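You operate a simulated robot arm through the tools that you are given. There is no shell and no other tool. Be economical: measure what you need, move in short steps, check, and stop when the job is done.

Carry out the task below with a simulated robot arm. There is one attempt and no reset: what you move stays moved.

Task
Fit ring and lid on the mounted tank, then pin the hinge and close the latch.
Fine: ring first; push the blue and the green hinge pin in through the lid's eyes. Leave the purple pin in.

It is judged by the outcome, as a careful person would: the job done as asked, and still so three seconds after it is handed in. It fails if anything else is knocked over, pushed out of place, dropped, spilled or broken. Lids that push on must go on centred and level and be pressed home; caps that screw on are set level and turned clockwise until they are tight.

Robot
A 7-joint arm with a two-finger parallel gripper on a trunk, on a base that drives. Base frame: it is fixed to the floor where the robot stands at the start and does not move with it; the origin is under the middle of the robot, x ahead of it, y to its left, z up. Readings come in mm, degrees, newtons and seconds.
With the tool pointing down near the work surface it reaches from about 480 to 920 mm from the robot's upright axis, wherever it stands. Its first joint turns from -115.0 to 115.0 degrees. Places, roughly: blue hinge pin [800, 700, 900]; green hinge pin [800, 1000, 900]; mounted tank [600, 1100, 700]; purple pin [500, 1600, 700]; yellow latch [400, 900, 900]. Payload 3.91 kg.
The TCP is the grasp point between the finger pads, 30 mm short of the fingertips. In the tool frame z runs along the fingers and y along their closing line. The gripper opens to 110 mm. The fingers are 20 mm wide and 10 mm thick; the gripper's body (48 by 112 mm) begins 55 mm behind the TCP.
Orientation is that of the tool frame in the base frame, as a unit quaternion [w, x, y, z]. With the fingers straight down and closing along the base's y, the tool's x points along the base's -x, its y along +y and its z along -z.

Tools
- The arm moves only by the tool servo_tool. Its argument "deltas" is a list of rows, each a list of 3 entries, a list of its own where there are three numbers: the gripper command, from -1 (shut) to 1 (fully open), values between in proportion, then the shift along the tool's x, y, z in units of 25 mm (1.0 is 25 mm), then the turn, a rotation vector about the tool's x, y, z in units of 5 degrees (1.0 is 5 degrees). In form: [[claw, [tx, ty, tz], [ax, ay, az]], ...]. A call has 1 to 20 rows; each row shifts and turns the commanded pose from where the row before left it, along the tool's axes as they then stand. A call with a number of a shift or a turn outside -1 to 1 is refused whole. Each row takes 0.2 s and may step no farther than 50 mm and 8.6 degrees from the row before; otherwise, or with a gripper value out of range, the whole call is refused. A pose out of reach is approached as far as the arm can. The call stops where the force on the tool passes 90 N (or 10 N more than at its start, if that is more) or the arm is blocked; 0.2 s more then pass. The fingers move at their own pace (about 153 mm/s each) and stop on an object; they squeeze with about 21 N. The grip force told is the motor's: it shows also when the fingers shut on nothing. Time passes only in rows, and 0.2 s behind the last, so rows that do not move let the fingers close. It gives the time, the measured TCP pose, the force on the tool (base axes), the opening and the grip force at its end, in the units of the frame above (readings bear some noise), with the torque about the TCP (base axes, N m) and any sound that the robot's microphone picked up.
- Cameras (640 x 400 px; columns grow to the right, rows downward): "scene" is now at [223.7, 209.6, 1389.1]; the picture's right is [0.08, -1.00, 0.00], its down [0.21, 0.02, -0.98] and it looks along [0.97, 0.08, 0.21] (base axes); focal length 214 px, centre (320, 200). "wrist" rides on the gripper at [73, 17, -103] in the tool frame; the picture's right is [-0.23, 0.97, 0.00], its down [-0.76, -0.18, -0.62] and it looks along [-0.61, -0.14, 0.78] (tool axes); focal length 222 px, centre (320, 200). There is no depth. A picture from a camera that has moved, and an enlarged one, comes with that camera's place and axes in the base frame and with its lens.
- snapshot(camera): a new picture of that camera. It takes no simulated time.
- slide_trunk(by): slides the trunk up (or, below 0, down) by that many mm; the arm and the scene camera ride with it, the base frame stays. It gives what a move gives, with no picture.
- base_move(legs): drives the robot by 1 to 6 legs, each [ahead, left, turn to the left] in mm, mm and degrees, along the robot's own axes; the way and the turn of a leg run together, so that a leg with both is an arc; at most 1500 mm and 180 degrees a leg. The arm and the cameras ride along, it lands a little off, and it stops where it bumps. It gives what a move gives.
- head_to(pan, tilt): turns the head with the scene camera to pan (to the left, within 80 degrees either way) and tilt (down, from -29 to 69), counted from straight ahead of the robot. It gives what a move gives.
- inspect(camera, box): a new picture of the part [left, top, right, bottom] of that camera's present view, enlarged. It takes no simulated time.
- close_job(): hands the job in; it is judged then, once.

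Work in short steps. Places have to be worked out from the pictures, the camera data and where the tool is seen: move nearer, look again, correct. Check each grasp and each placing, and mend what went wrong. You have 120 turns and 90 pictures in all, those below and enlarged ones among them. Open the gripper and draw the arm clear of the work before you hand the job in, unless the task says otherwise; then end with one line.

The tools are called after "Request:" as name(argument=value, ...) on one line, values as JSON. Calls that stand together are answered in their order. servo_tool: Moves the arm, as the interface text tells. Its arguments: {"type":"object","properties":{"deltas":{"type":"array","items":{"type":"array"}}},"required":["deltas"]} The other tools are called the same way: slide_trunk (by) slides the trunk up or down; base_move (legs) drives the base; head_to (pan, tilt) turns the head that bears the scene camera; snapshot (camera) takes a picture; inspect (camera, box) takes an enlarged picture of a part of a camera's view; close_job () hands the job in.

At the start:

```text
time_s: 0.0
tcp_pos: [229.1, 427.0, 1191.0]
orientation: [0.0, 0.004, 1.0, 0.0]
contact_force: [-0.3, 0.4, 0.6]
ft_torque: [0.03, 0.02, -0.01]
width: 109.7
gripper_force: 0.2
trunk travel left (down, up): [-650.0, 340.0]
robot x, y, heading: [-5.2, -0.9, 0.2]
head pan, tilt: [25.6, 68.8]
```

scene: 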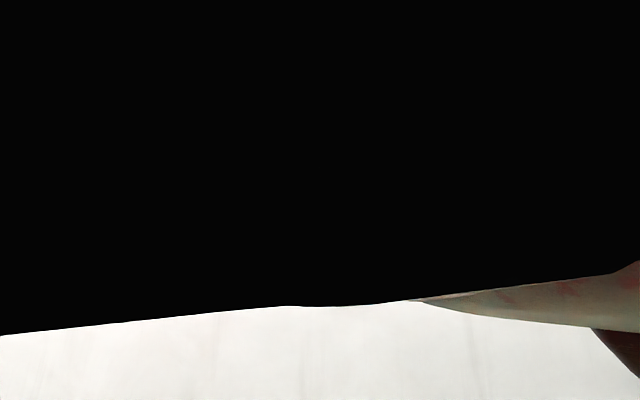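
wrist: 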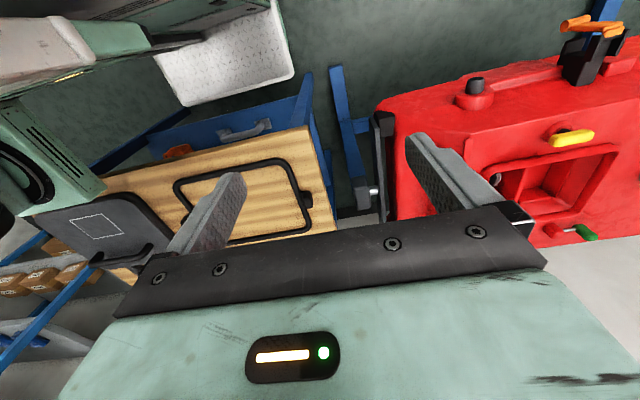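

The scene view is mostly black and the wrist view shows a red tank and a bench. I turn the head towards the work and look.

Request:
head_to(pan=50, tilt=30)

Request:
snapshot(camera="scene")

Request:
snapshot(camera="wrist")

```text
time_s: 1.1
tcp_pos: [232.3, 427.5, 1190.0]
orientation: [0.001, 0.009, 1.0, -0.002]
contact_force: [0.5, -0.7, 0.6]
ft_torque: [0.01, -0.01, 0.02]
width: 110.2
gripper_force: 0.1
trunk travel left (down, up): [-650.0, 340.0]
robot x, y, heading: [1.8, -2.5, 0.0]
head pan, tilt: [50.0, 30.0]
```

```text
87 pictures are left
camera scene: at [224.7, 211.4, 1386.9], right [0.1, -0.99, 0.0], down [0.19, 0.02, -0.98], along [0.98, 0.1, 0.19], focal length 214 px, centre (320, 200)
```

scene: 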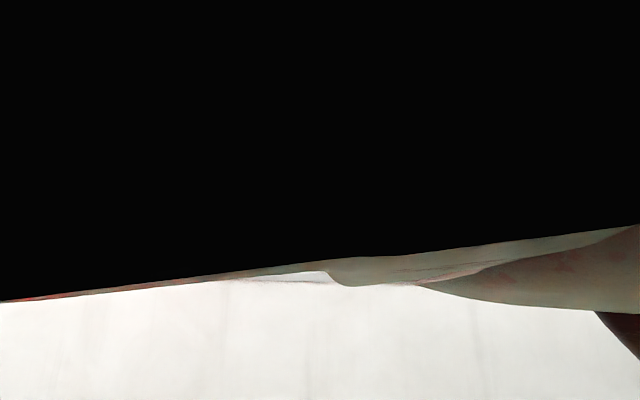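

```text
86 pictures are left
camera wrist: at [161.1, 445.7, 1293.2], right [0.24, 0.97, -0.01], down [0.76, -0.19, 0.62], along [0.6, -0.16, -0.78], focal length 222 px, centre (320, 200)
```

wrist: 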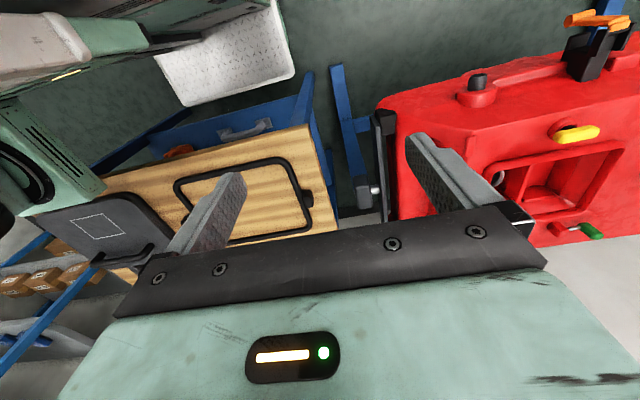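

The scene camera seems stuck near an arm link, so the wrist camera is my eye. The red tank is on the left (+y) with an opening; the ring and lid seem to lie on the bench to the right. I raise the trunk for an overview.

Request:
slide_trunk(by=300)

Request:
snapshot(camera="wrist")

Request:
snapshot(camera="scene")

```text
time_s: 4.0
tcp_pos: [233.4, 426.2, 1490.0]
orientation: [0.0, 0.009, 1.0, -0.002]
contact_force: [1.0, -0.2, 0.3]
ft_torque: [0.01, 0.0, 0.01]
width: 110.2
gripper_force: 0.1
trunk travel left (down, up): [-950.0, 40.0]
robot x, y, heading: [-1.2, -1.3, 0.2]
head pan, tilt: [50.0, 30.0]
```

```text
85 pictures are left
camera wrist: at [162.3, 445.4, 1594.1], right [0.25, 0.97, 0.0], down [0.76, -0.19, 0.62], along [0.6, -0.16, -0.78], focal length 222 px, centre (320, 200)
```

wrist: 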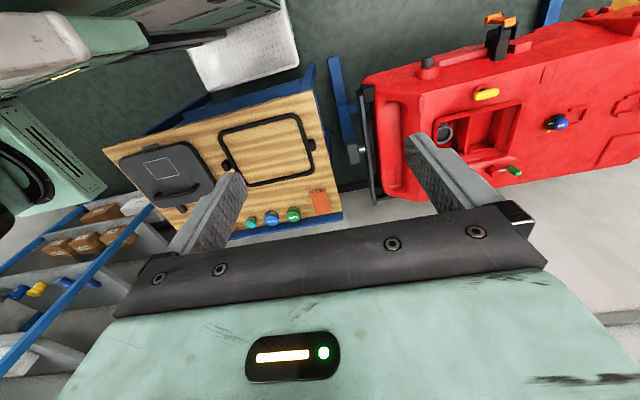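

```text
84 pictures are left
camera scene: at [225.2, 211.5, 1685.8], right [0.1, -0.99, 0.0], down [0.17, 0.02, -0.98], along [0.98, 0.1, 0.17], focal length 214 px, centre (320, 200)
```

scene: 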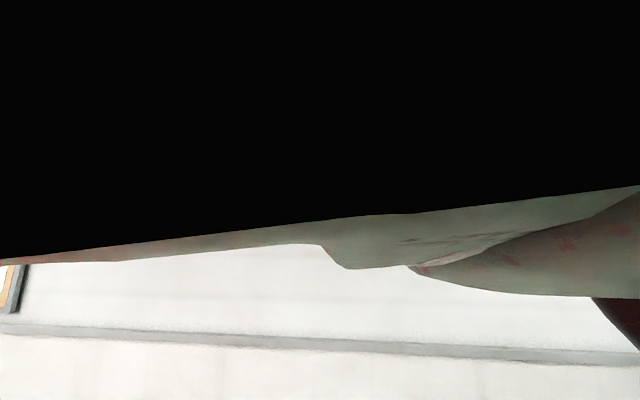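

The bench top is about z≈850 with the lid around (436,-244) and the ring around (480,165); the tank opening is around (600,880). I inspect both areas enlarged.

Request:
inspect(camera="wrist", box=[90, 60, 350, 240])

Request:
inspect(camera="wrist", box=[340, 0, 640, 210])

```text
2.22 times, centred on (220, 150) of wrist
camera zoom: at [162.3, 445.4, 1594.1], right [0.25, 0.97, 0.0], down [0.76, -0.19, 0.62], along [0.6, -0.16, -0.78], focal length 494 px, centre (542, 311)
```

zoom: 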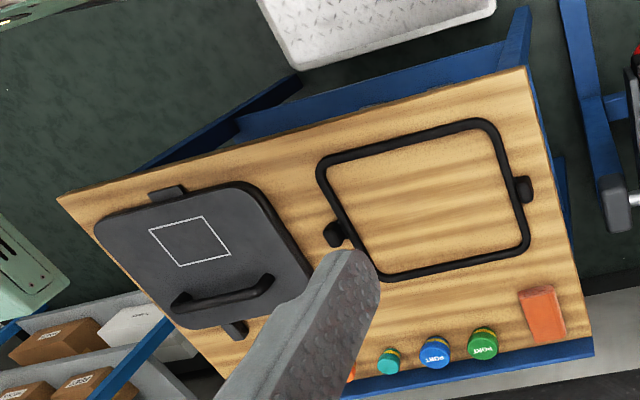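

```text
1.90 times, centred on (490, 105) of wrist
camera zoom: at [162.3, 445.4, 1594.1], right [0.25, 0.97, 0.0], down [0.76, -0.19, 0.62], along [0.6, -0.16, -0.78], focal length 423 px, centre (-4, 381)
```

zoom: 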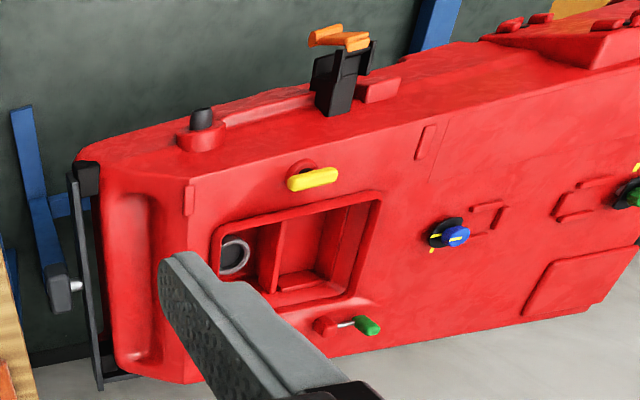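

I drive left about 480 mm so bench and tank are both in reach, then look again.

Request:
base_move(legs=[[0, 480, 0]])

Request:
snapshot(camera="wrist")

```text
time_s: 6.9
tcp_pos: [236.4, 902.2, 1491.3]
orientation: [0.001, 0.011, 1.0, 0.0]
contact_force: [0.4, -0.8, -0.4]
ft_torque: [0.04, 0.03, -0.01]
width: 110.1
gripper_force: 0.1
trunk travel left (down, up): [-950.0, 40.0]
robot x, y, heading: [0.1, 479.6, -0.2]
head pan, tilt: [50.0, 30.0]
```

```text
81 pictures are left
camera wrist: at [163.3, 920.8, 1594.8], right [0.25, 0.97, 0.0], down [0.76, -0.19, 0.62], along [0.6, -0.16, -0.78], focal length 222 px, centre (320, 200)
```

wrist: 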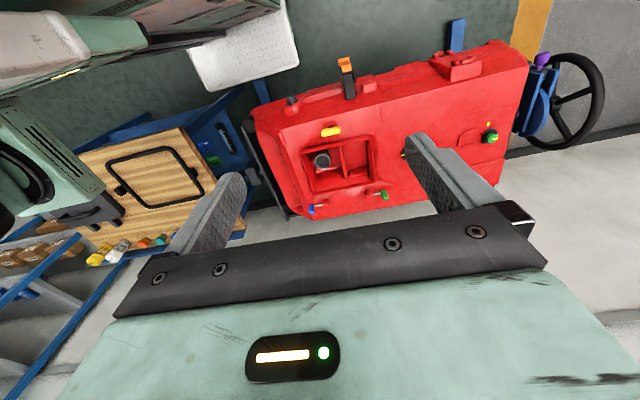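

Now the opening and both pins are in view; I enlarge it.

Request:
inspect(camera="wrist", box=[265, 100, 425, 220])

```text
3.33 times, centred on (345, 160) of wrist
camera zoom: at [163.3, 920.8, 1594.8], right [0.25, 0.97, 0.0], down [0.76, -0.19, 0.62], along [0.6, -0.16, -0.78], focal length 740 px, centre (237, 333)
```

zoom: 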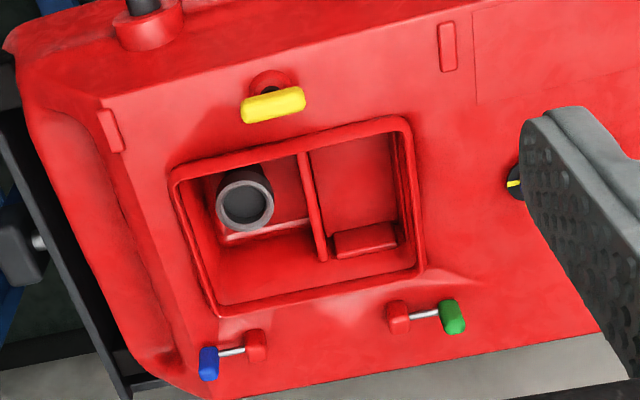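

The rim is about 250×195 mm centred near (590,882), with bosses at about (745,790) and (745,972). Now I swing the arm over the bench to look closely at the ring and lid.

Request:
servo_tool(deltas=[[1, [-1, -1, 0], [0, 0, 0]], [1, [-1, -1, 0], [0, 0, 0]], [1, [-1, -1, 0], [0, 0, 0]], [1, [-1, -1, 0], [0, 0, 0]], [1, [-1, -1, 0], [0, 0, 0]], [1, [-1, -1, 0], [0, 0, 0]], [1, [-1, -1, 0], [0, 0, 0]], [1, [-1, -1, 0], [0, 0, 0]], [1, [0, -1, 0], [0, 0, 0]], [1, [0, -1, 0], [0, 0, 0]], [1, [0, -1, 0], [0, 0, 0]], [1, [0, -1, 0], [0, 0, 0]], [1, [0, -1, 0], [0, 0, 0]], [1, [0, -1, 0], [0, 0, 0]], [1, [0, -1, 0], [0, 0, 0]], [1, [0, -1, 0], [0, 0, 0]], [1, [0, -1, 0], [0, 0, 0]], [1, [0, -1, 0], [0, 0, 0]], [1, [0, -1, 0], [0, 0, 0]], [1, [0, -1, 0], [0, 0, 0]]])

Request:
servo_tool(deltas=[[1, [0, -1, 1], [0, 0, 0]], [1, [0, -1, 1], [0, 0, 0]], [1, [0, -1, 1], [0, 0, 0]], [1, [0, -1, 1], [0, 0, 0]], [1, [0, -1, 1], [0, 0, 0]], [1, [0, -1, 1], [0, 0, 0]], [1, [0, -1, 1], [0, 0, 0]], [1, [0, 0, 1], [0, 0, 0]]])

Request:
snapshot(camera="wrist")

Request:
snapshot(camera="scene")

```text
time_s: 11.1
tcp_pos: [447.7, 454.7, 1460.2]
orientation: [-0.001, 0.012, 1.0, -0.001]
contact_force: [-0.8, 0.2, 0.2]
ft_torque: [0.0, 0.0, 0.02]
width: 109.8
gripper_force: 0.1
out of reach, approached as far as the arm can: row 16, 17, 18, 19, 20
trunk travel left (down, up): [-950.0, 40.0]
robot x, y, heading: [-0.5, 475.6, -0.1]
head pan, tilt: [50.0, 30.0]
```

```text
time_s: 12.9
tcp_pos: [470.3, 273.1, 1271.2]
orientation: [0.0, 0.011, 1.0, -0.001]
contact_force: [0.4, 0.4, 0.6]
ft_torque: [0.01, -0.07, 0.03]
width: 110.0
gripper_force: 0.2
out of reach, approached as far as the arm can: row 6, 7, 8
trunk travel left (down, up): [-950.0, 40.0]
robot x, y, heading: [1.4, 472.7, -0.0]
head pan, tilt: [50.0, 30.0]
```

```text
79 pictures are left
camera wrist: at [398.1, 290.9, 1375.8], right [0.25, 0.97, 0.0], down [0.76, -0.19, 0.62], along [0.6, -0.16, -0.78], focal length 222 px, centre (320, 200)
```

wrist: 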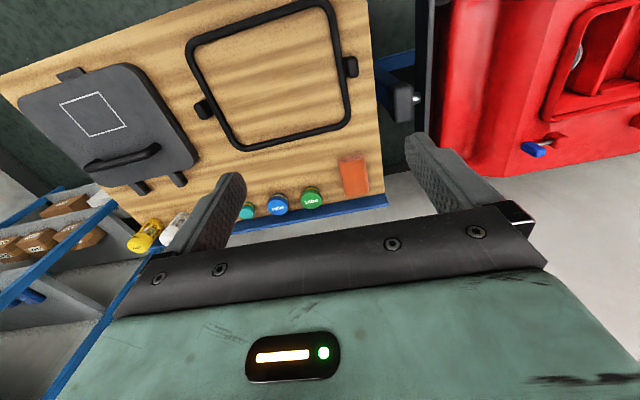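

```text
78 pictures are left
camera scene: at [199.4, 747.7, 1622.3], right [0.77, -0.64, 0.0], down [-0.32, -0.38, -0.87], along [0.56, 0.66, -0.5], focal length 214 px, centre (320, 200)
```

scene: 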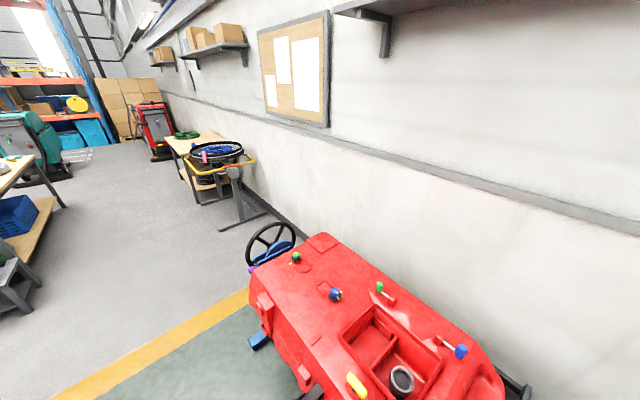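

The lid has two lugs on its +x side and a lip on its -x side, so it already has the orientation needed. I enlarge the lid and ring.

Request:
inspect(camera="wrist", box=[0, 50, 220, 200])

Request:
inspect(camera="wrist", box=[170, 0, 370, 160])

```text
2.67 times, centred on (110, 125) of wrist
camera zoom: at [398.1, 290.9, 1375.8], right [0.25, 0.97, 0.0], down [0.76, -0.19, 0.62], along [0.6, -0.16, -0.78], focal length 592 px, centre (880, 400)
```

zoom: 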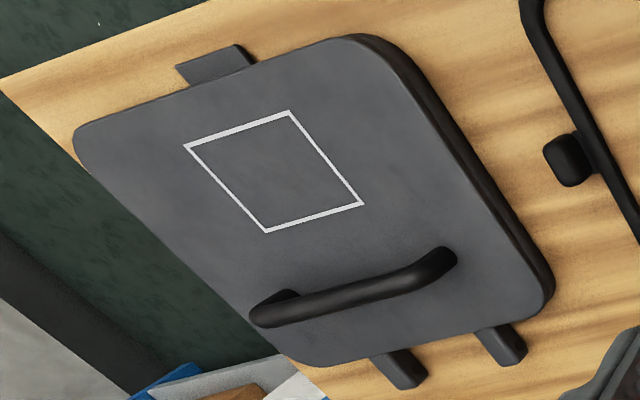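

```text
2.50 times, centred on (270, 80) of wrist
camera zoom: at [398.1, 290.9, 1375.8], right [0.25, 0.97, 0.0], down [0.76, -0.19, 0.62], along [0.6, -0.16, -0.78], focal length 555 px, centre (445, 500)
```

zoom: 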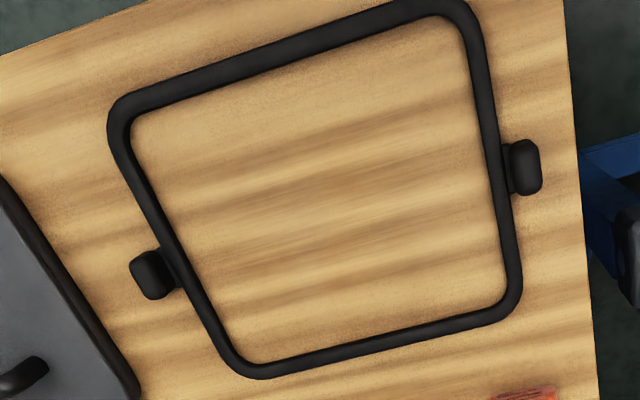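

The ring's -y tab is near (478,-6,860) and I plan to grip it with the fingers closing along x, leaving the rest free to see. I move above it and then yaw +90°.

Request:
servo_tool(deltas=[[1, [0, -1, 0.8], [0, 0, 0]], [1, [0, -1, 0.8], [0, 0, 0]], [1, [0, -1, 0.8], [0, 0, 0]], [1, [0, -1, 0.8], [0, 0, 0]], [1, [0, -1, 0.8], [0, 0, 0]], [1, [0, -1, 0.8], [0, 0, 0]], [1, [0, -1, 0.8], [0, 0, 0]], [1, [0, -1, 0.8], [0, 0, 0]], [1, [0, -1, 0.8], [0, 0, 0]], [1, [0, -1, 0.8], [0, 0, 0]], [1, [0, -1, 0.8], [0, 0, 0]]])

Request:
servo_tool(deltas=[[1, [0, 0, 0], [0, 0, 1]], [1, [0, 0, 0], [0, 0, 1]], [1, [0, 0, 0], [0, 0, 1]], [1, [0, 0, 0], [0, 0, 1]], [1, [0, 0, 0], [0, 0, 1]], [1, [0, 0, 0], [0, 0, 1]], [1, [0, 0, 0], [0, 0, 1]], [1, [0, 0, 0], [0, 0, 1]], [1, [0, 0, 0], [0, 0, 1]], [1, [0, 0, 0], [0, 0, 1]], [1, [0, 0, 0], [0, 0, 1]], [1, [0, 0, 0], [0, 0, 1]], [1, [0, 0, 0], [0, 0, 1]], [1, [0, 0, 0], [0, 0, 1]], [1, [0, 0, 0], [0, 0, 1]], [1, [0, 0, 0], [0, 0, 1]], [1, [0, 0, 0], [0, 0, 1]], [1, [0, 0, 0], [0, 0, 1]]])

Request:
snapshot(camera="wrist")

```text
time_s: 15.3
tcp_pos: [462.8, -1.6, 1053.7]
orientation: [0.001, 0.01, 1.0, -0.001]
contact_force: [0.0, 0.5, 1.0]
ft_torque: [-0.04, -0.01, 0.04]
width: 110.0
gripper_force: 0.0
trunk travel left (down, up): [-950.0, 40.0]
robot x, y, heading: [-1.1, 474.0, 0.0]
head pan, tilt: [50.0, 30.0]
```

```text
time_s: 19.1
tcp_pos: [462.6, -1.5, 1054.5]
orientation: [0.001, 0.715, 0.699, 0.0]
contact_force: [0.5, -0.2, 0.1]
ft_torque: [0.0, 0.0, 0.01]
width: 109.8
gripper_force: 0.0
trunk travel left (down, up): [-950.0, 40.0]
robot x, y, heading: [1.6, 473.3, 0.4]
head pan, tilt: [50.0, 30.0]
```

```text
75 pictures are left
camera wrist: at [481.2, 70.7, 1158.3], right [0.97, -0.25, 0.0], down [-0.2, -0.76, 0.62], along [-0.15, -0.61, -0.78], focal length 222 px, centre (320, 200)
```

wrist: 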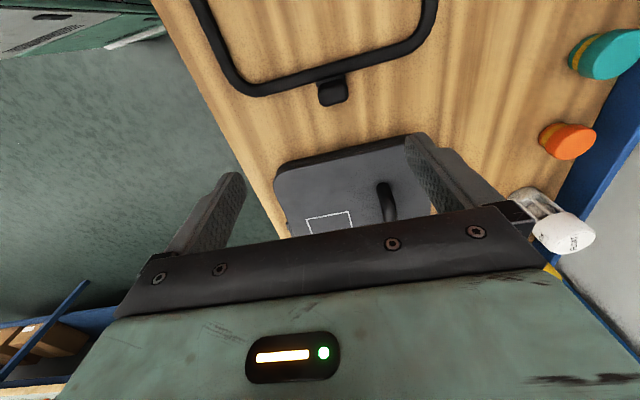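

The tab is at about (481,0). I enlarge it to see its shape and height.

Request:
inspect(camera="wrist", box=[270, 50, 400, 130])

```text
4.92 times, centred on (335, 90) of wrist
camera zoom: at [481.2, 70.7, 1158.3], right [0.97, -0.25, 0.0], down [-0.2, -0.76, 0.62], along [-0.15, -0.61, -0.78], focal length 1094 px, centre (246, 742)
```

zoom: 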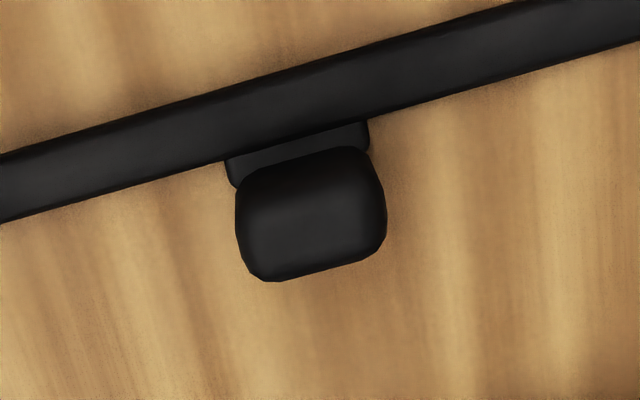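

The tab is an upright block ~38×25 mm. I centre on it and go down to TCP z≈925, then look.

Request:
servo_tool(deltas=[[1, [0.2, 0.74, 0.8], [0, 0, 0]], [1, [0, 0, 1], [0, 0, 0]], [1, [0, 0, 1], [0, 0, 0]], [1, [0, 0, 1], [0, 0, 0]], [1, [0, 0, 1], [0, 0, 0]], [1, [0, 0, 0.4], [0, 0, 0]]])

Request:
snapshot(camera="wrist")

```text
time_s: 20.5
tcp_pos: [484.1, 1.8, 921.3]
orientation: [0.002, 0.714, 0.7, -0.001]
contact_force: [-0.8, -0.3, -0.4]
ft_torque: [0.0, -0.02, 0.02]
width: 109.9
gripper_force: 0.1
trunk travel left (down, up): [-950.0, 40.0]
robot x, y, heading: [-0.7, 472.9, 0.3]
head pan, tilt: [50.0, 30.0]
```

```text
73 pictures are left
camera wrist: at [502.2, 73.7, 1025.4], right [0.97, -0.25, 0.0], down [-0.19, -0.76, 0.62], along [-0.15, -0.61, -0.78], focal length 222 px, centre (320, 200)
```

wrist: 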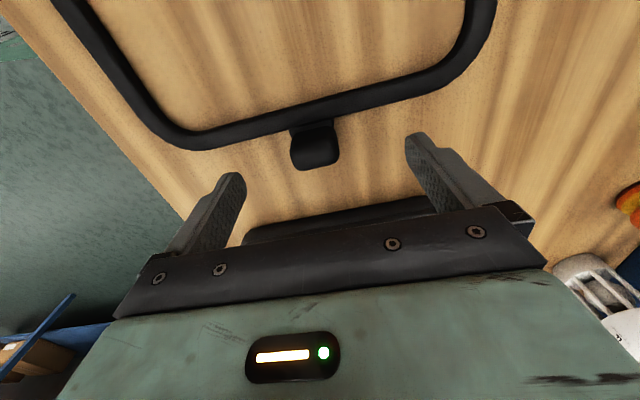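

Triangulated tab centre is (481,1,863). I move x -3 and descend to about z=880, watching force.

Request:
servo_tool(deltas=[[1, [0, -0.1, 0.6], [0, 0, 0]], [1, [0, 0, 0.6], [0, 0, 0]], [1, [0, 0, 0.4], [0, 0, 0]], [1, [0, 0, 0], [0, 0, 0]]])

Request:
inspect(camera="wrist", box=[180, 80, 500, 260])

```text
time_s: 21.5
tcp_pos: [479.8, 3.6, 883.6]
orientation: [0.001, 0.715, 0.699, 0.0]
contact_force: [0.6, 0.2, 0.0]
ft_torque: [-0.02, 0.02, 0.01]
width: 110.3
gripper_force: 0.1
trunk travel left (down, up): [-950.0, 40.0]
robot x, y, heading: [-0.5, 474.1, 0.0]
head pan, tilt: [50.0, 30.0]
```

```text
2.00 times, centred on (340, 170) of wrist
camera zoom: at [497.6, 74.9, 986.3], right [0.97, -0.25, 0.0], down [-0.19, -0.76, 0.62], along [-0.15, -0.61, -0.78], focal length 444 px, centre (280, 260)
```

zoom: 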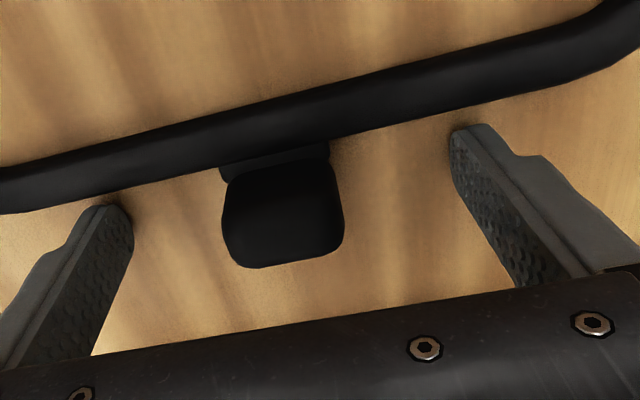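

The tab lies between the fingers. I go down 6 mm more and close.

Request:
servo_tool(deltas=[[1, [0, 0, 0.25], [0, 0, 0]], [0, [0, 0, 0], [0, 0, 0]], [-0.5, [0, 0, 0], [0, 0, 0]], [-1, [0, 0, 0], [0, 0, 0]], [-1, [0, 0, 0], [0, 0, 0]]])

Request:
inspect(camera="wrist", box=[180, 80, 500, 260])

```text
time_s: 22.7
tcp_pos: [475.2, 0.9, 880.6]
orientation: [0.003, 0.715, 0.699, -0.003]
contact_force: [-29.5, -7.2, 73.4]
ft_torque: [0.53, 2.03, 0.57]
width: 54.5
gripper_force: 21.1
trunk travel left (down, up): [-950.0, 40.0]
robot x, y, heading: [-0.8, 475.7, -0.0]
head pan, tilt: [50.0, 30.0]
```

```text
2.00 times, centred on (340, 170) of wrist
camera zoom: at [493.6, 73.4, 983.2], right [0.97, -0.25, 0.0], down [-0.2, -0.75, 0.63], along [-0.15, -0.61, -0.78], focal length 444 px, centre (280, 260)
```

zoom: 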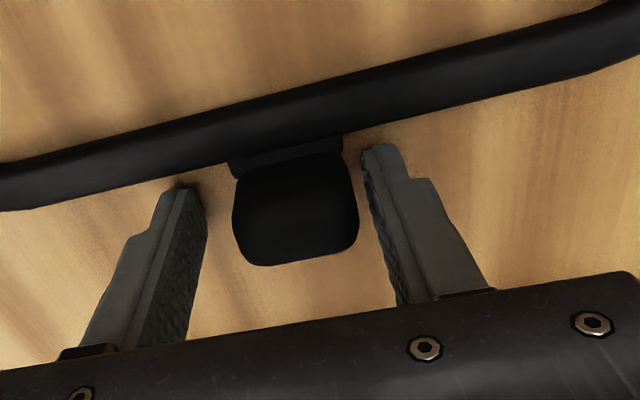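

The tips pressed on the bench (surface ≈ z 850). I raise 6 mm and let the fingers close.

Request:
servo_tool(deltas=[[-0.2, [0, 0, -0.3], [0, 0, 0]], [-0.2, [0, 0, 0], [0, 0, 0]], [-0.6, [0, 0, 0], [0, 0, 0]], [-1, [0, 0, 0], [0, 0, 0]], [-1, [0, 0, 0], [0, 0, 0]]])

Request:
inspect(camera="wrist", box=[180, 80, 500, 260])

```text
time_s: 23.9
tcp_pos: [478.7, 3.1, 884.8]
orientation: [0.001, 0.715, 0.699, 0.001]
contact_force: [-0.2, -0.8, 0.3]
ft_torque: [-0.19, 0.0, -0.03]
width: 36.2
gripper_force: 20.7
trunk travel left (down, up): [-950.0, 40.0]
robot x, y, heading: [-4.2, 475.4, -0.2]
head pan, tilt: [50.0, 30.0]
```

```text
2.00 times, centred on (340, 170) of wrist
camera zoom: at [497.4, 74.7, 988.1], right [0.97, -0.25, 0.0], down [-0.19, -0.76, 0.62], along [-0.15, -0.61, -0.78], focal length 444 px, centre (280, 260)
```

zoom: 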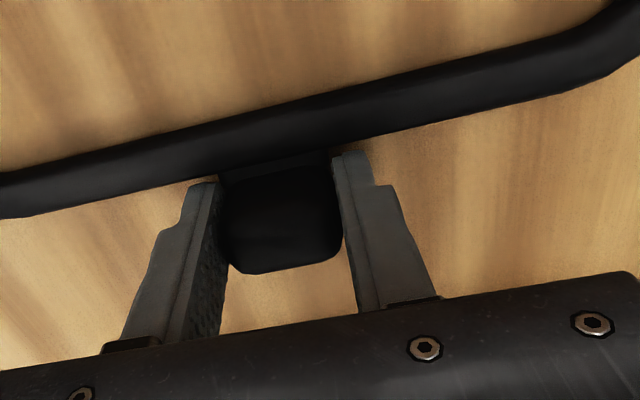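

Gripped at 36 mm. I lift 40 mm and check whether the ring hangs level.

Request:
servo_tool(deltas=[[-1, [0, 0, -0.4], [0, 0, 0]], [-1, [0, 0, -0.6], [0, 0, 0]], [-1, [0, 0, -0.6], [0, 0, 0]], [-1, [0, 0, 0], [0, 0, 0]]])

Request:
snapshot(camera="wrist")

Request:
head_to(pan=-20, tilt=50)

Request:
snapshot(camera="scene")

```text
time_s: 24.9
tcp_pos: [479.6, 2.2, 924.5]
orientation: [0.002, 0.714, 0.7, 0.0]
contact_force: [0.0, -0.1, -0.4]
ft_torque: [-0.19, 0.03, 0.0]
width: 35.9
gripper_force: 20.7
trunk travel left (down, up): [-950.0, 40.0]
robot x, y, heading: [0.6, 476.5, -0.3]
head pan, tilt: [50.0, 30.0]
```

```text
69 pictures are left
camera wrist: at [498.5, 74.6, 1027.8], right [0.97, -0.25, 0.0], down [-0.19, -0.76, 0.62], along [-0.15, -0.61, -0.78], focal length 222 px, centre (320, 200)
```

wrist: 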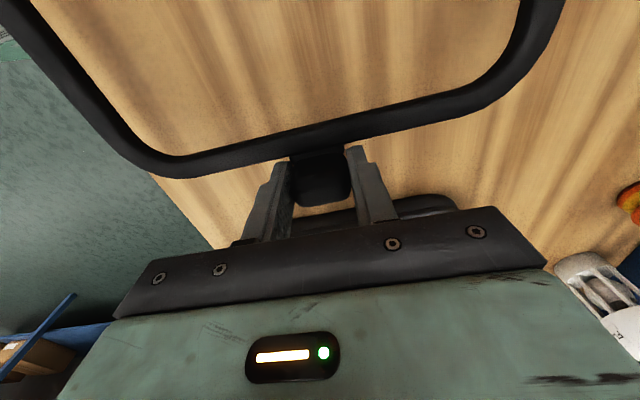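

```text
time_s: 26.3
tcp_pos: [479.9, 2.3, 924.5]
orientation: [0.001, 0.715, 0.7, 0.0]
contact_force: [0.3, 0.5, -0.4]
ft_torque: [-0.22, 0.0, 0.02]
width: 35.7
gripper_force: 21.5
trunk travel left (down, up): [-950.0, 40.0]
robot x, y, heading: [-1.2, 473.8, -0.0]
head pan, tilt: [-20.0, 50.0]
```

```text
68 pictures are left
camera scene: at [214.0, 652.1, 1592.7], right [-0.34, -0.94, 0.0], down [-0.72, 0.26, -0.64], along [0.6, -0.22, -0.77], focal length 214 px, centre (320, 200)
```

scene: 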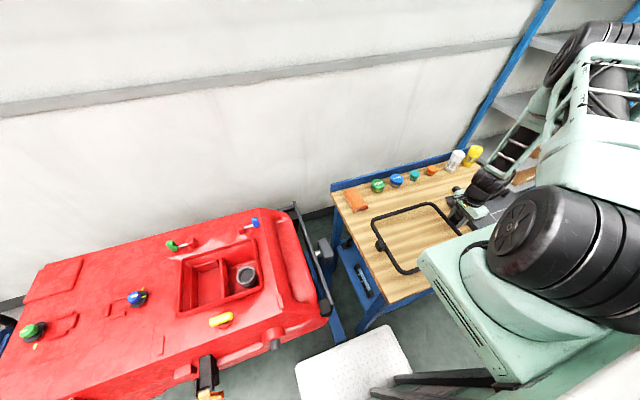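

The ring is held level. I lift and carry it toward the tank at z≈1040.

Request:
servo_tool(deltas=[[-1, [0, 0, -1], [0, 0, 0]], [-1, [0, 0, -1], [0, 0, 0]], [-1, [0.6, 0.1, -1], [0, 0, 0]], [-1, [0.8, 0.1, -1], [0, 0, 0]], [-1, [1, 0.2, -0.6], [0, 0, 0]], [-1, [1, 0.2, 0], [0, 0, 0]], [-1, [1, 0.2, 0], [0, 0, 0]], [-1, [1, 0.2, 0], [0, 0, 0]], [-1, [1, 0.2, 0], [0, 0, 0]], [-1, [1, 0.2, 0], [0, 0, 0]], [-1, [1, 0.2, 0], [0, 0, 0]], [-1, [1, 0.2, 0], [0, 0, 0]], [-1, [1, 0.2, 0], [0, 0, 0]], [-1, [1, 0.2, 0], [0, 0, 0]], [-1, [1, 0.2, 0], [0, 0, 0]], [-1, [1, 0.2, 0], [0, 0, 0]], [-1, [1, 0.2, 0], [0, 0, 0]], [-1, [1, 0.2, 0], [0, 0, 0]], [-1, [1, 0.2, 0], [0, 0, 0]], [-1, [1, 0.2, 0], [0, 0, 0]]])

Request:
servo_tool(deltas=[[-1, [1, 0.2, 0], [0, 0, 0]], [-1, [1, 0.2, 0], [0, 0, 0]], [-1, [1, 0.2, 0], [0, 0, 0]], [-1, [1, 0.2, 0], [0, 0, 0]], [-1, [1, 0.2, 0], [0, 0, 0]], [-1, [1, 0.2, 0], [0, 0, 0]], [-1, [1, 0.2, 0], [0, 0, 0]], [-1, [1, 0, 0], [0, 0, 0]], [-1, [1, 0, 0], [0, 0, 0]], [-1, [1, 0, 0], [0, 0, 0]], [-1, [0.8, 0, 0], [0, 0, 0]], [-1, [0.6, 0, 0], [0, 0, 0]]])

Request:
head_to(pan=20, tilt=50)

Request:
snapshot(camera="wrist")

Request:
snapshot(camera="scene")

```text
time_s: 30.5
tcp_pos: [572.9, 437.0, 1038.9]
orientation: [0.001, 0.715, 0.699, -0.001]
contact_force: [0.2, 0.1, -1.4]
ft_torque: [-0.15, 0.01, 0.01]
width: 35.8
gripper_force: 21.3
trunk travel left (down, up): [-950.0, 40.0]
robot x, y, heading: [2.1, 478.8, -0.3]
head pan, tilt: [-20.0, 50.0]
```

```text
time_s: 33.1
tcp_pos: [612.9, 720.0, 1037.7]
orientation: [0.001, 0.716, 0.698, -0.001]
contact_force: [-0.5, 0.3, -0.8]
ft_torque: [-0.16, 0.02, -0.01]
width: 35.5
gripper_force: 20.6
trunk travel left (down, up): [-950.0, 40.0]
robot x, y, heading: [-0.6, 476.2, 0.0]
head pan, tilt: [-20.0, 50.0]
```

```text
time_s: 34.2
tcp_pos: [613.4, 721.2, 1037.2]
orientation: [0.002, 0.714, 0.7, 0.0]
contact_force: [0.2, -0.3, -1.5]
ft_torque: [-0.2, 0.0, -0.01]
width: 35.8
gripper_force: 21.0
trunk travel left (down, up): [-950.0, 40.0]
robot x, y, heading: [0.3, 477.3, 0.1]
head pan, tilt: [20.0, 50.0]
```

```text
67 pictures are left
camera wrist: at [632.3, 793.1, 1140.5], right [0.97, -0.25, 0.0], down [-0.19, -0.76, 0.62], along [-0.15, -0.61, -0.78], focal length 222 px, centre (320, 200)
```

wrist: 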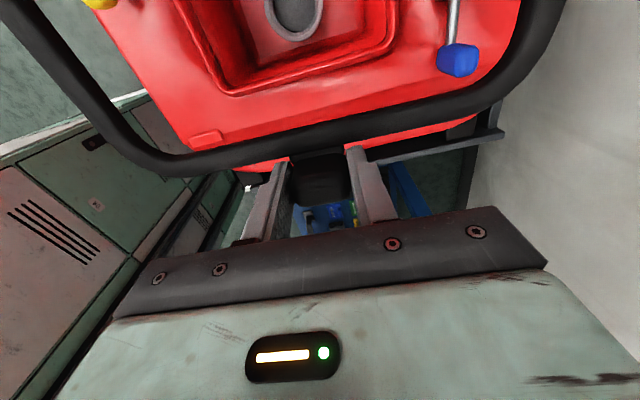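

```text
66 pictures are left
camera scene: at [214.0, 704.9, 1592.6], right [0.34, -0.94, 0.0], down [-0.72, -0.26, -0.64], along [0.6, 0.22, -0.77], focal length 214 px, centre (320, 200)
```

scene: 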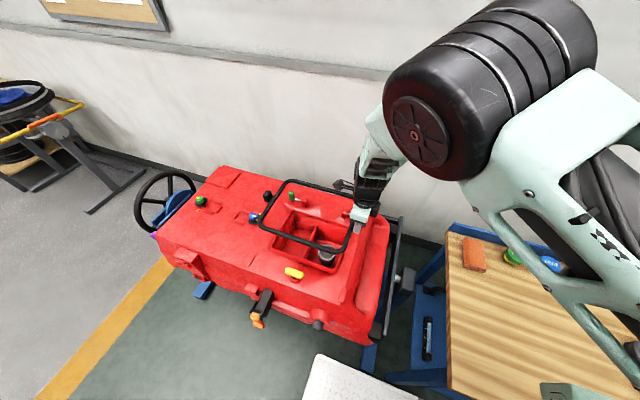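

The ring hovers over the tank. I enlarge both views to compute ring and rim positions.

Request:
inspect(camera="scene", box=[240, 165, 380, 285])

Request:
inspect(camera="wrist", box=[60, 0, 540, 220])

```text
3.33 times, centred on (310, 225) of scene
camera zoom: at [214.0, 704.9, 1592.6], right [0.34, -0.94, 0.0], down [-0.72, -0.26, -0.64], along [0.6, 0.22, -0.77], focal length 715 px, centre (353, 117)
```

zoom: 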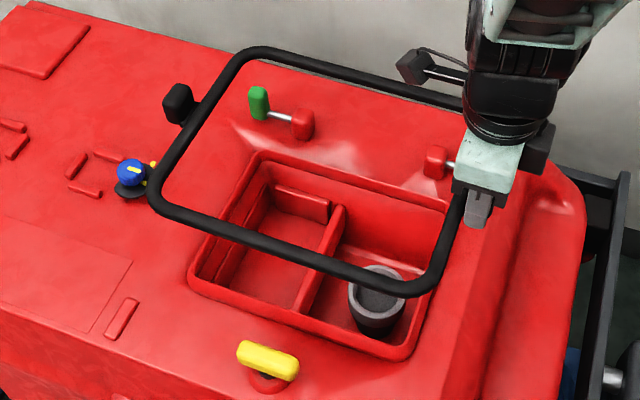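

```text
1.33 times, centred on (300, 110) of wrist
camera zoom: at [632.3, 793.1, 1140.5], right [0.97, -0.25, 0.0], down [-0.19, -0.76, 0.62], along [-0.15, -0.61, -0.78], focal length 296 px, centre (347, 320)
```

zoom: 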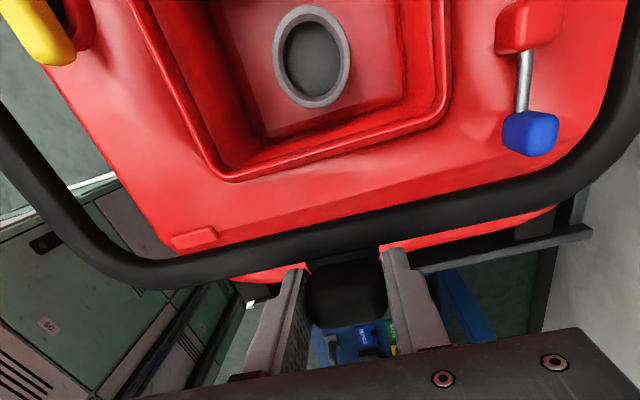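

The ring centre is at about (615,884), the rim centre at about (594,881) with its top near z 860. I shift -20 in x and -3 in y, then descend to z≈935.

Request:
servo_tool(deltas=[[-1, [-0.12, -0.8, 0.5], [0, 0, 0]], [-1, [0, 0, 1], [0, 0, 0]], [-1, [0, 0, 1], [0, 0, 0]], [-1, [0, 0, 1], [0, 0, 0]], [-1, [0, 0, 0.6], [0, 0, 0]], [-1, [0, 0, 0], [0, 0, 0]]])

Request:
inspect(camera="scene", box=[240, 165, 380, 285])

Request:
inspect(camera="wrist", box=[60, 0, 540, 220])

```text
time_s: 35.6
tcp_pos: [594.0, 719.0, 937.0]
orientation: [0.001, 0.715, 0.699, 0.0]
contact_force: [0.2, 0.5, -1.2]
ft_torque: [-0.19, 0.0, -0.01]
width: 35.8
gripper_force: 21.0
trunk travel left (down, up): [-950.0, 40.0]
robot x, y, heading: [-1.1, 476.0, -0.2]
head pan, tilt: [20.0, 50.0]
```

```text
3.33 times, centred on (310, 225) of scene
camera zoom: at [214.1, 704.9, 1592.6], right [0.34, -0.94, 0.0], down [-0.72, -0.26, -0.64], along [0.6, 0.22, -0.77], focal length 715 px, centre (353, 117)
```

zoom: 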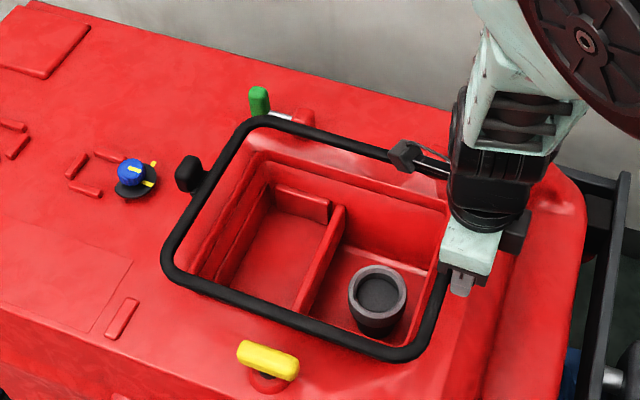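

```text
1.33 times, centred on (300, 110) of wrist
camera zoom: at [612.4, 790.5, 1039.5], right [0.97, -0.25, 0.0], down [-0.2, -0.76, 0.62], along [-0.15, -0.61, -0.78], focal length 296 px, centre (347, 320)
```

zoom: 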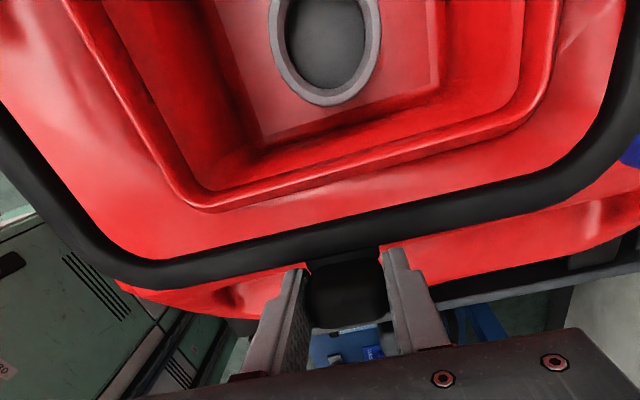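

Wrist view says the ring should go +x by ~12 mm (rim top then nearer z 840). I shift +12 and descend to z≈908, then recheck.

Request:
servo_tool(deltas=[[-1, [0, 0.48, 0.2], [0, 0, 0]], [-1, [0, 0, 0.5], [0, 0, 0]], [-1, [0, 0, 0.5], [0, 0, 0]], [-1, [0, 0, 0], [0, 0, 0]]])

Request:
inspect(camera="scene", box=[260, 190, 380, 280])

Request:
inspect(camera="wrist", box=[60, 0, 580, 220])

```text
time_s: 36.6
tcp_pos: [605.6, 717.1, 904.5]
orientation: [0.002, 0.714, 0.7, 0.0]
contact_force: [0.5, 0.2, -0.6]
ft_torque: [-0.21, 0.02, -0.02]
width: 35.8
gripper_force: 21.3
trunk travel left (down, up): [-950.0, 40.0]
robot x, y, heading: [0.7, 475.6, -0.2]
head pan, tilt: [20.0, 50.0]
```

```text
4.44 times, centred on (320, 235) of scene
camera zoom: at [214.1, 704.9, 1592.6], right [0.34, -0.94, 0.0], down [-0.72, -0.26, -0.64], along [0.6, 0.22, -0.77], focal length 953 px, centre (320, 44)
```

zoom: 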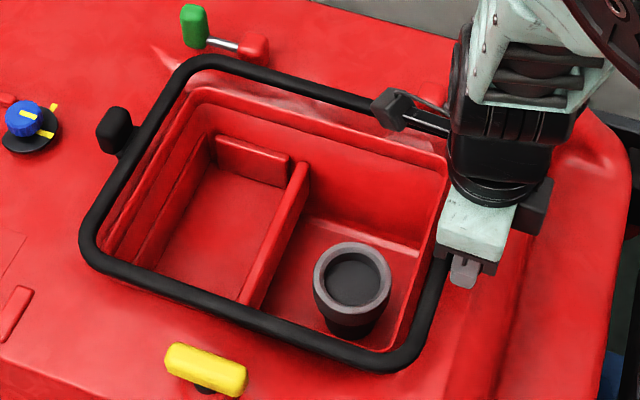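

```text
1.23 times, centred on (320, 110) of wrist
camera zoom: at [625.1, 789.8, 1008.8], right [0.97, -0.25, 0.0], down [-0.19, -0.76, 0.62], along [-0.15, -0.61, -0.78], focal length 273 px, centre (320, 311)
```

zoom: 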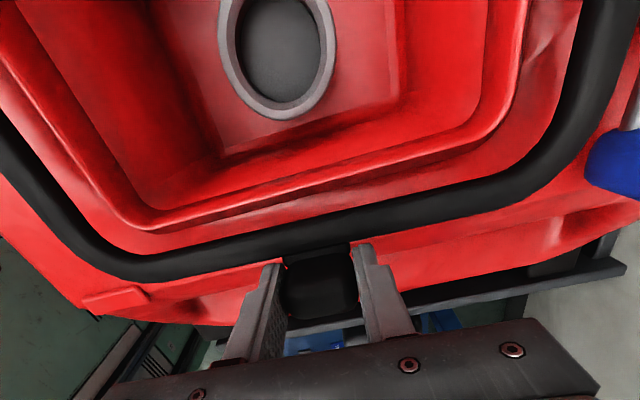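

Comparing edges, the ring needs about -3 mm x and +4 mm y. I correct and lower gently until contact.

Request:
servo_tool(deltas=[[-1, [0.16, -0.12, 0], [0, 0, 0]], [-1, [0, 0, 0.3], [0, 0, 0]], [-1, [0, 0, 0], [0, 0, 0]]])

Request:
inspect(camera="scene", box=[260, 190, 380, 280])

Request:
inspect(camera="wrist", box=[60, 0, 580, 220])

```text
time_s: 37.4
tcp_pos: [603.5, 721.8, 896.9]
orientation: [0.001, 0.715, 0.7, 0.0]
contact_force: [0.4, 0.2, -0.7]
ft_torque: [-0.15, -0.02, 0.0]
width: 35.7
gripper_force: 21.1
trunk travel left (down, up): [-950.0, 40.0]
robot x, y, heading: [-1.6, 477.1, -0.2]
head pan, tilt: [20.0, 50.0]
```

```text
4.44 times, centred on (320, 235) of scene
camera zoom: at [214.0, 704.9, 1592.6], right [0.34, -0.94, 0.0], down [-0.72, -0.26, -0.64], along [0.6, 0.22, -0.77], focal length 953 px, centre (320, 44)
```

zoom: 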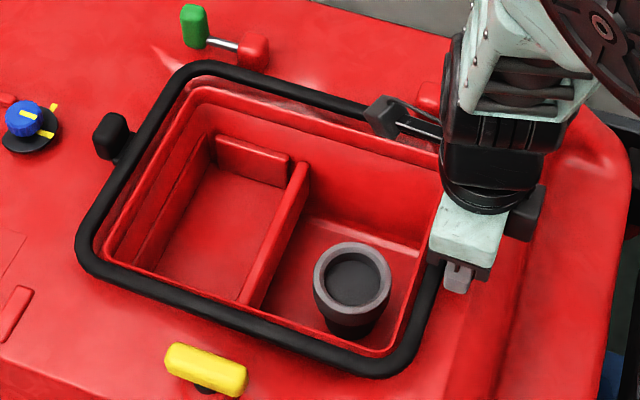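

```text
1.23 times, centred on (320, 110) of wrist
camera zoom: at [622.8, 793.7, 1000.6], right [0.97, -0.25, 0.0], down [-0.19, -0.76, 0.62], along [-0.15, -0.61, -0.78], focal length 273 px, centre (320, 311)
```

zoom: 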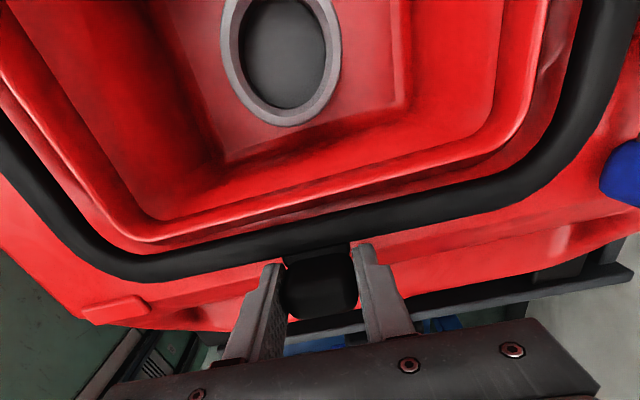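

Still no contact. I continue down in small steps with checks on force.

Request:
servo_tool(deltas=[[-1, [0, 0, 0.16], [0, 0, 0]], [-1, [0, 0, 0.16], [0, 0, 0]], [-1, [0, 0, 0], [0, 0, 0]]])

Request:
inspect(camera="scene", box=[260, 190, 380, 280])

Request:
inspect(camera="wrist", box=[60, 0, 580, 220])

```text
time_s: 38.2
tcp_pos: [604.1, 720.7, 890.5]
orientation: [0.002, 0.714, 0.7, 0.0]
contact_force: [-1.1, 1.0, 0.9]
ft_torque: [0.52, 0.28, 0.22]
width: 35.6
gripper_force: 21.4
trunk travel left (down, up): [-950.0, 40.0]
robot x, y, heading: [1.3, 474.3, 0.1]
head pan, tilt: [20.0, 50.0]
```

```text
4.44 times, centred on (320, 235) of scene
camera zoom: at [213.9, 704.9, 1592.7], right [0.34, -0.94, 0.0], down [-0.72, -0.26, -0.64], along [0.6, 0.22, -0.77], focal length 953 px, centre (320, 44)
```

zoom: 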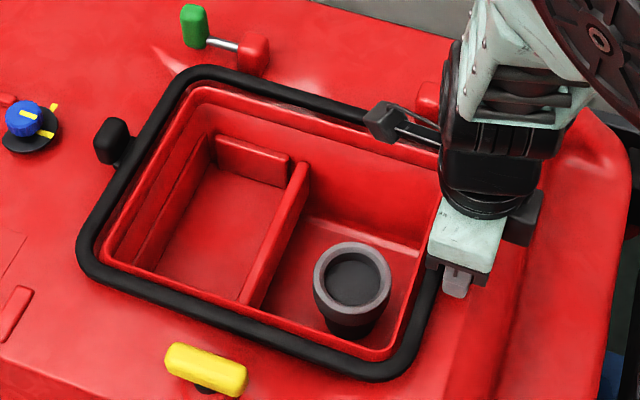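

```text
1.23 times, centred on (320, 110) of wrist
camera zoom: at [622.4, 793.9, 993.7], right [0.97, -0.25, 0.0], down [-0.19, -0.76, 0.62], along [-0.15, -0.61, -0.78], focal length 273 px, centre (320, 311)
```

zoom: 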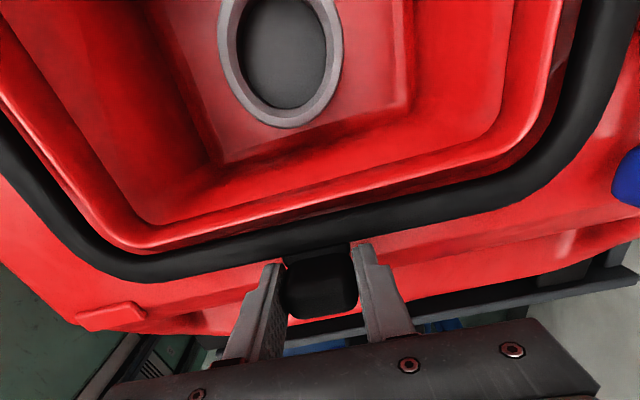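

First contact (small torque). I press 4 mm further and watch.

Request:
servo_tool(deltas=[[-1, [0, 0, 0.08], [0, 0, 0]], [-1, [0, 0, 0.08], [0, 0, 0]], [-1, [0, 0, 0], [0, 0, 0]]])

Request:
inspect(camera="scene", box=[260, 190, 380, 280])

```text
time_s: 39.0
tcp_pos: [602.4, 721.7, 886.3]
orientation: [0.001, 0.715, 0.7, 0.0]
contact_force: [-1.7, 1.2, 1.4]
ft_torque: [0.46, 0.23, 0.19]
width: 35.7
gripper_force: 21.0
trunk travel left (down, up): [-950.0, 40.0]
robot x, y, heading: [0.7, 474.4, 0.1]
head pan, tilt: [20.0, 50.0]
```

```text
4.44 times, centred on (320, 235) of scene
camera zoom: at [213.9, 704.9, 1592.6], right [0.34, -0.94, 0.0], down [-0.72, -0.26, -0.64], along [0.6, 0.22, -0.77], focal length 953 px, centre (320, 44)
```

zoom: 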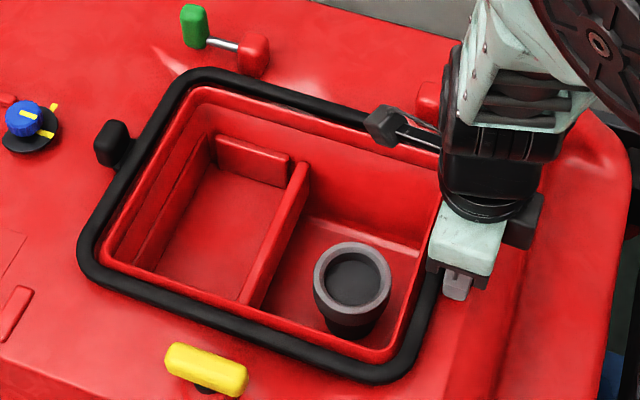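

The ring slides around the rim with light side force; I nudge -1.5 x, +1.5 y and go down 4 mm more.

Request:
servo_tool(deltas=[[-1, [0.06, -0.06, 0.06], [0, 0, 0]], [-1, [0, 0, 0.1], [0, 0, 0]], [-1, [0, 0, 0], [0, 0, 0]]])

Request:
inspect(camera="wrist", box=[60, 0, 580, 220])

```text
time_s: 39.8
tcp_pos: [602.1, 721.2, 880.6]
orientation: [0.003, 0.715, 0.699, -0.002]
contact_force: [2.2, -7.8, -1.1]
ft_torque: [-0.39, 0.22, 0.41]
width: 35.9
gripper_force: 20.9
trunk travel left (down, up): [-950.0, 40.0]
robot x, y, heading: [0.7, 471.9, 0.3]
head pan, tilt: [20.0, 50.0]
```

```text
1.23 times, centred on (320, 110) of wrist
camera zoom: at [621.2, 793.4, 984.6], right [0.97, -0.25, 0.0], down [-0.19, -0.75, 0.63], along [-0.15, -0.61, -0.78], focal length 273 px, centre (320, 311)
```

zoom: 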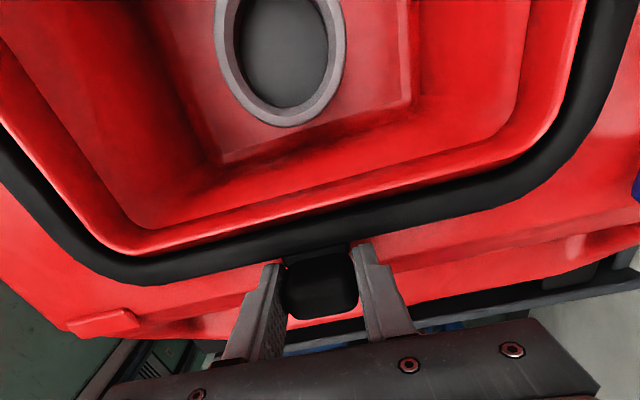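

Now the near bar rubs the rim (‑7.8 N in y); I go back -2 mm in y and continue down.

Request:
servo_tool(deltas=[[-1, [-0.08, 0, 0], [0, 0, 0]], [-1, [0, 0, 0.12], [0, 0, 0]], [-1, [0, 0, 0.12], [0, 0, 0]], [-1, [0, 0, 0], [0, 0, 0]]])

Request:
inspect(camera="scene", box=[260, 190, 380, 280])

```text
time_s: 40.8
tcp_pos: [601.7, 721.2, 876.5]
orientation: [0.001, 0.714, 0.7, 0.0]
contact_force: [1.7, -1.4, 1.2]
ft_torque: [-0.15, 0.02, 0.19]
width: 35.9
gripper_force: 21.2
trunk travel left (down, up): [-950.0, 40.0]
robot x, y, heading: [-1.7, 475.6, -0.3]
head pan, tilt: [20.0, 50.0]
```

```text
4.44 times, centred on (320, 235) of scene
camera zoom: at [214.0, 704.8, 1592.7], right [0.34, -0.94, 0.0], down [-0.72, -0.26, -0.64], along [0.6, 0.22, -0.77], focal length 953 px, centre (320, 44)
```

zoom: 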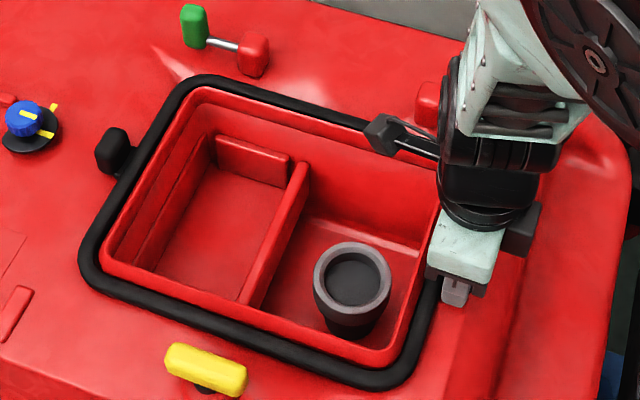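

It goes down freely around the rim. I continue until firm contact.

Request:
servo_tool(deltas=[[-1, [0, 0, 0.12], [0, 0, 0]], [-1, [0, 0, 0.12], [0, 0, 0]], [-1, [0, 0, 0.12], [0, 0, 0]], [-1, [0, 0, 0], [0, 0, 0]]])

Request:
inspect(camera="scene", box=[260, 190, 380, 280])

```text
time_s: 41.8
tcp_pos: [601.9, 720.6, 869.4]
orientation: [0.002, 0.715, 0.699, 0.001]
contact_force: [-4.8, -7.8, 55.1]
ft_torque: [-0.37, 1.75, 0.46]
width: 35.9
gripper_force: 20.6
trunk travel left (down, up): [-950.0, 40.0]
robot x, y, heading: [-3.7, 475.1, 0.2]
head pan, tilt: [20.0, 50.0]
```

```text
4.44 times, centred on (320, 235) of scene
camera zoom: at [211.7, 703.5, 1593.8], right [0.34, -0.94, 0.0], down [-0.72, -0.26, -0.64], along [0.61, 0.22, -0.77], focal length 953 px, centre (320, 44)
```

zoom: 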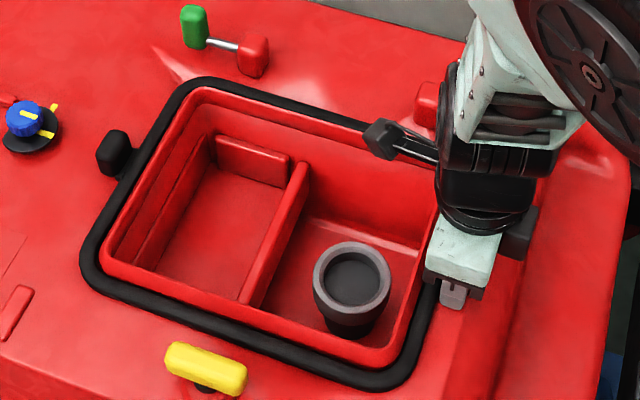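

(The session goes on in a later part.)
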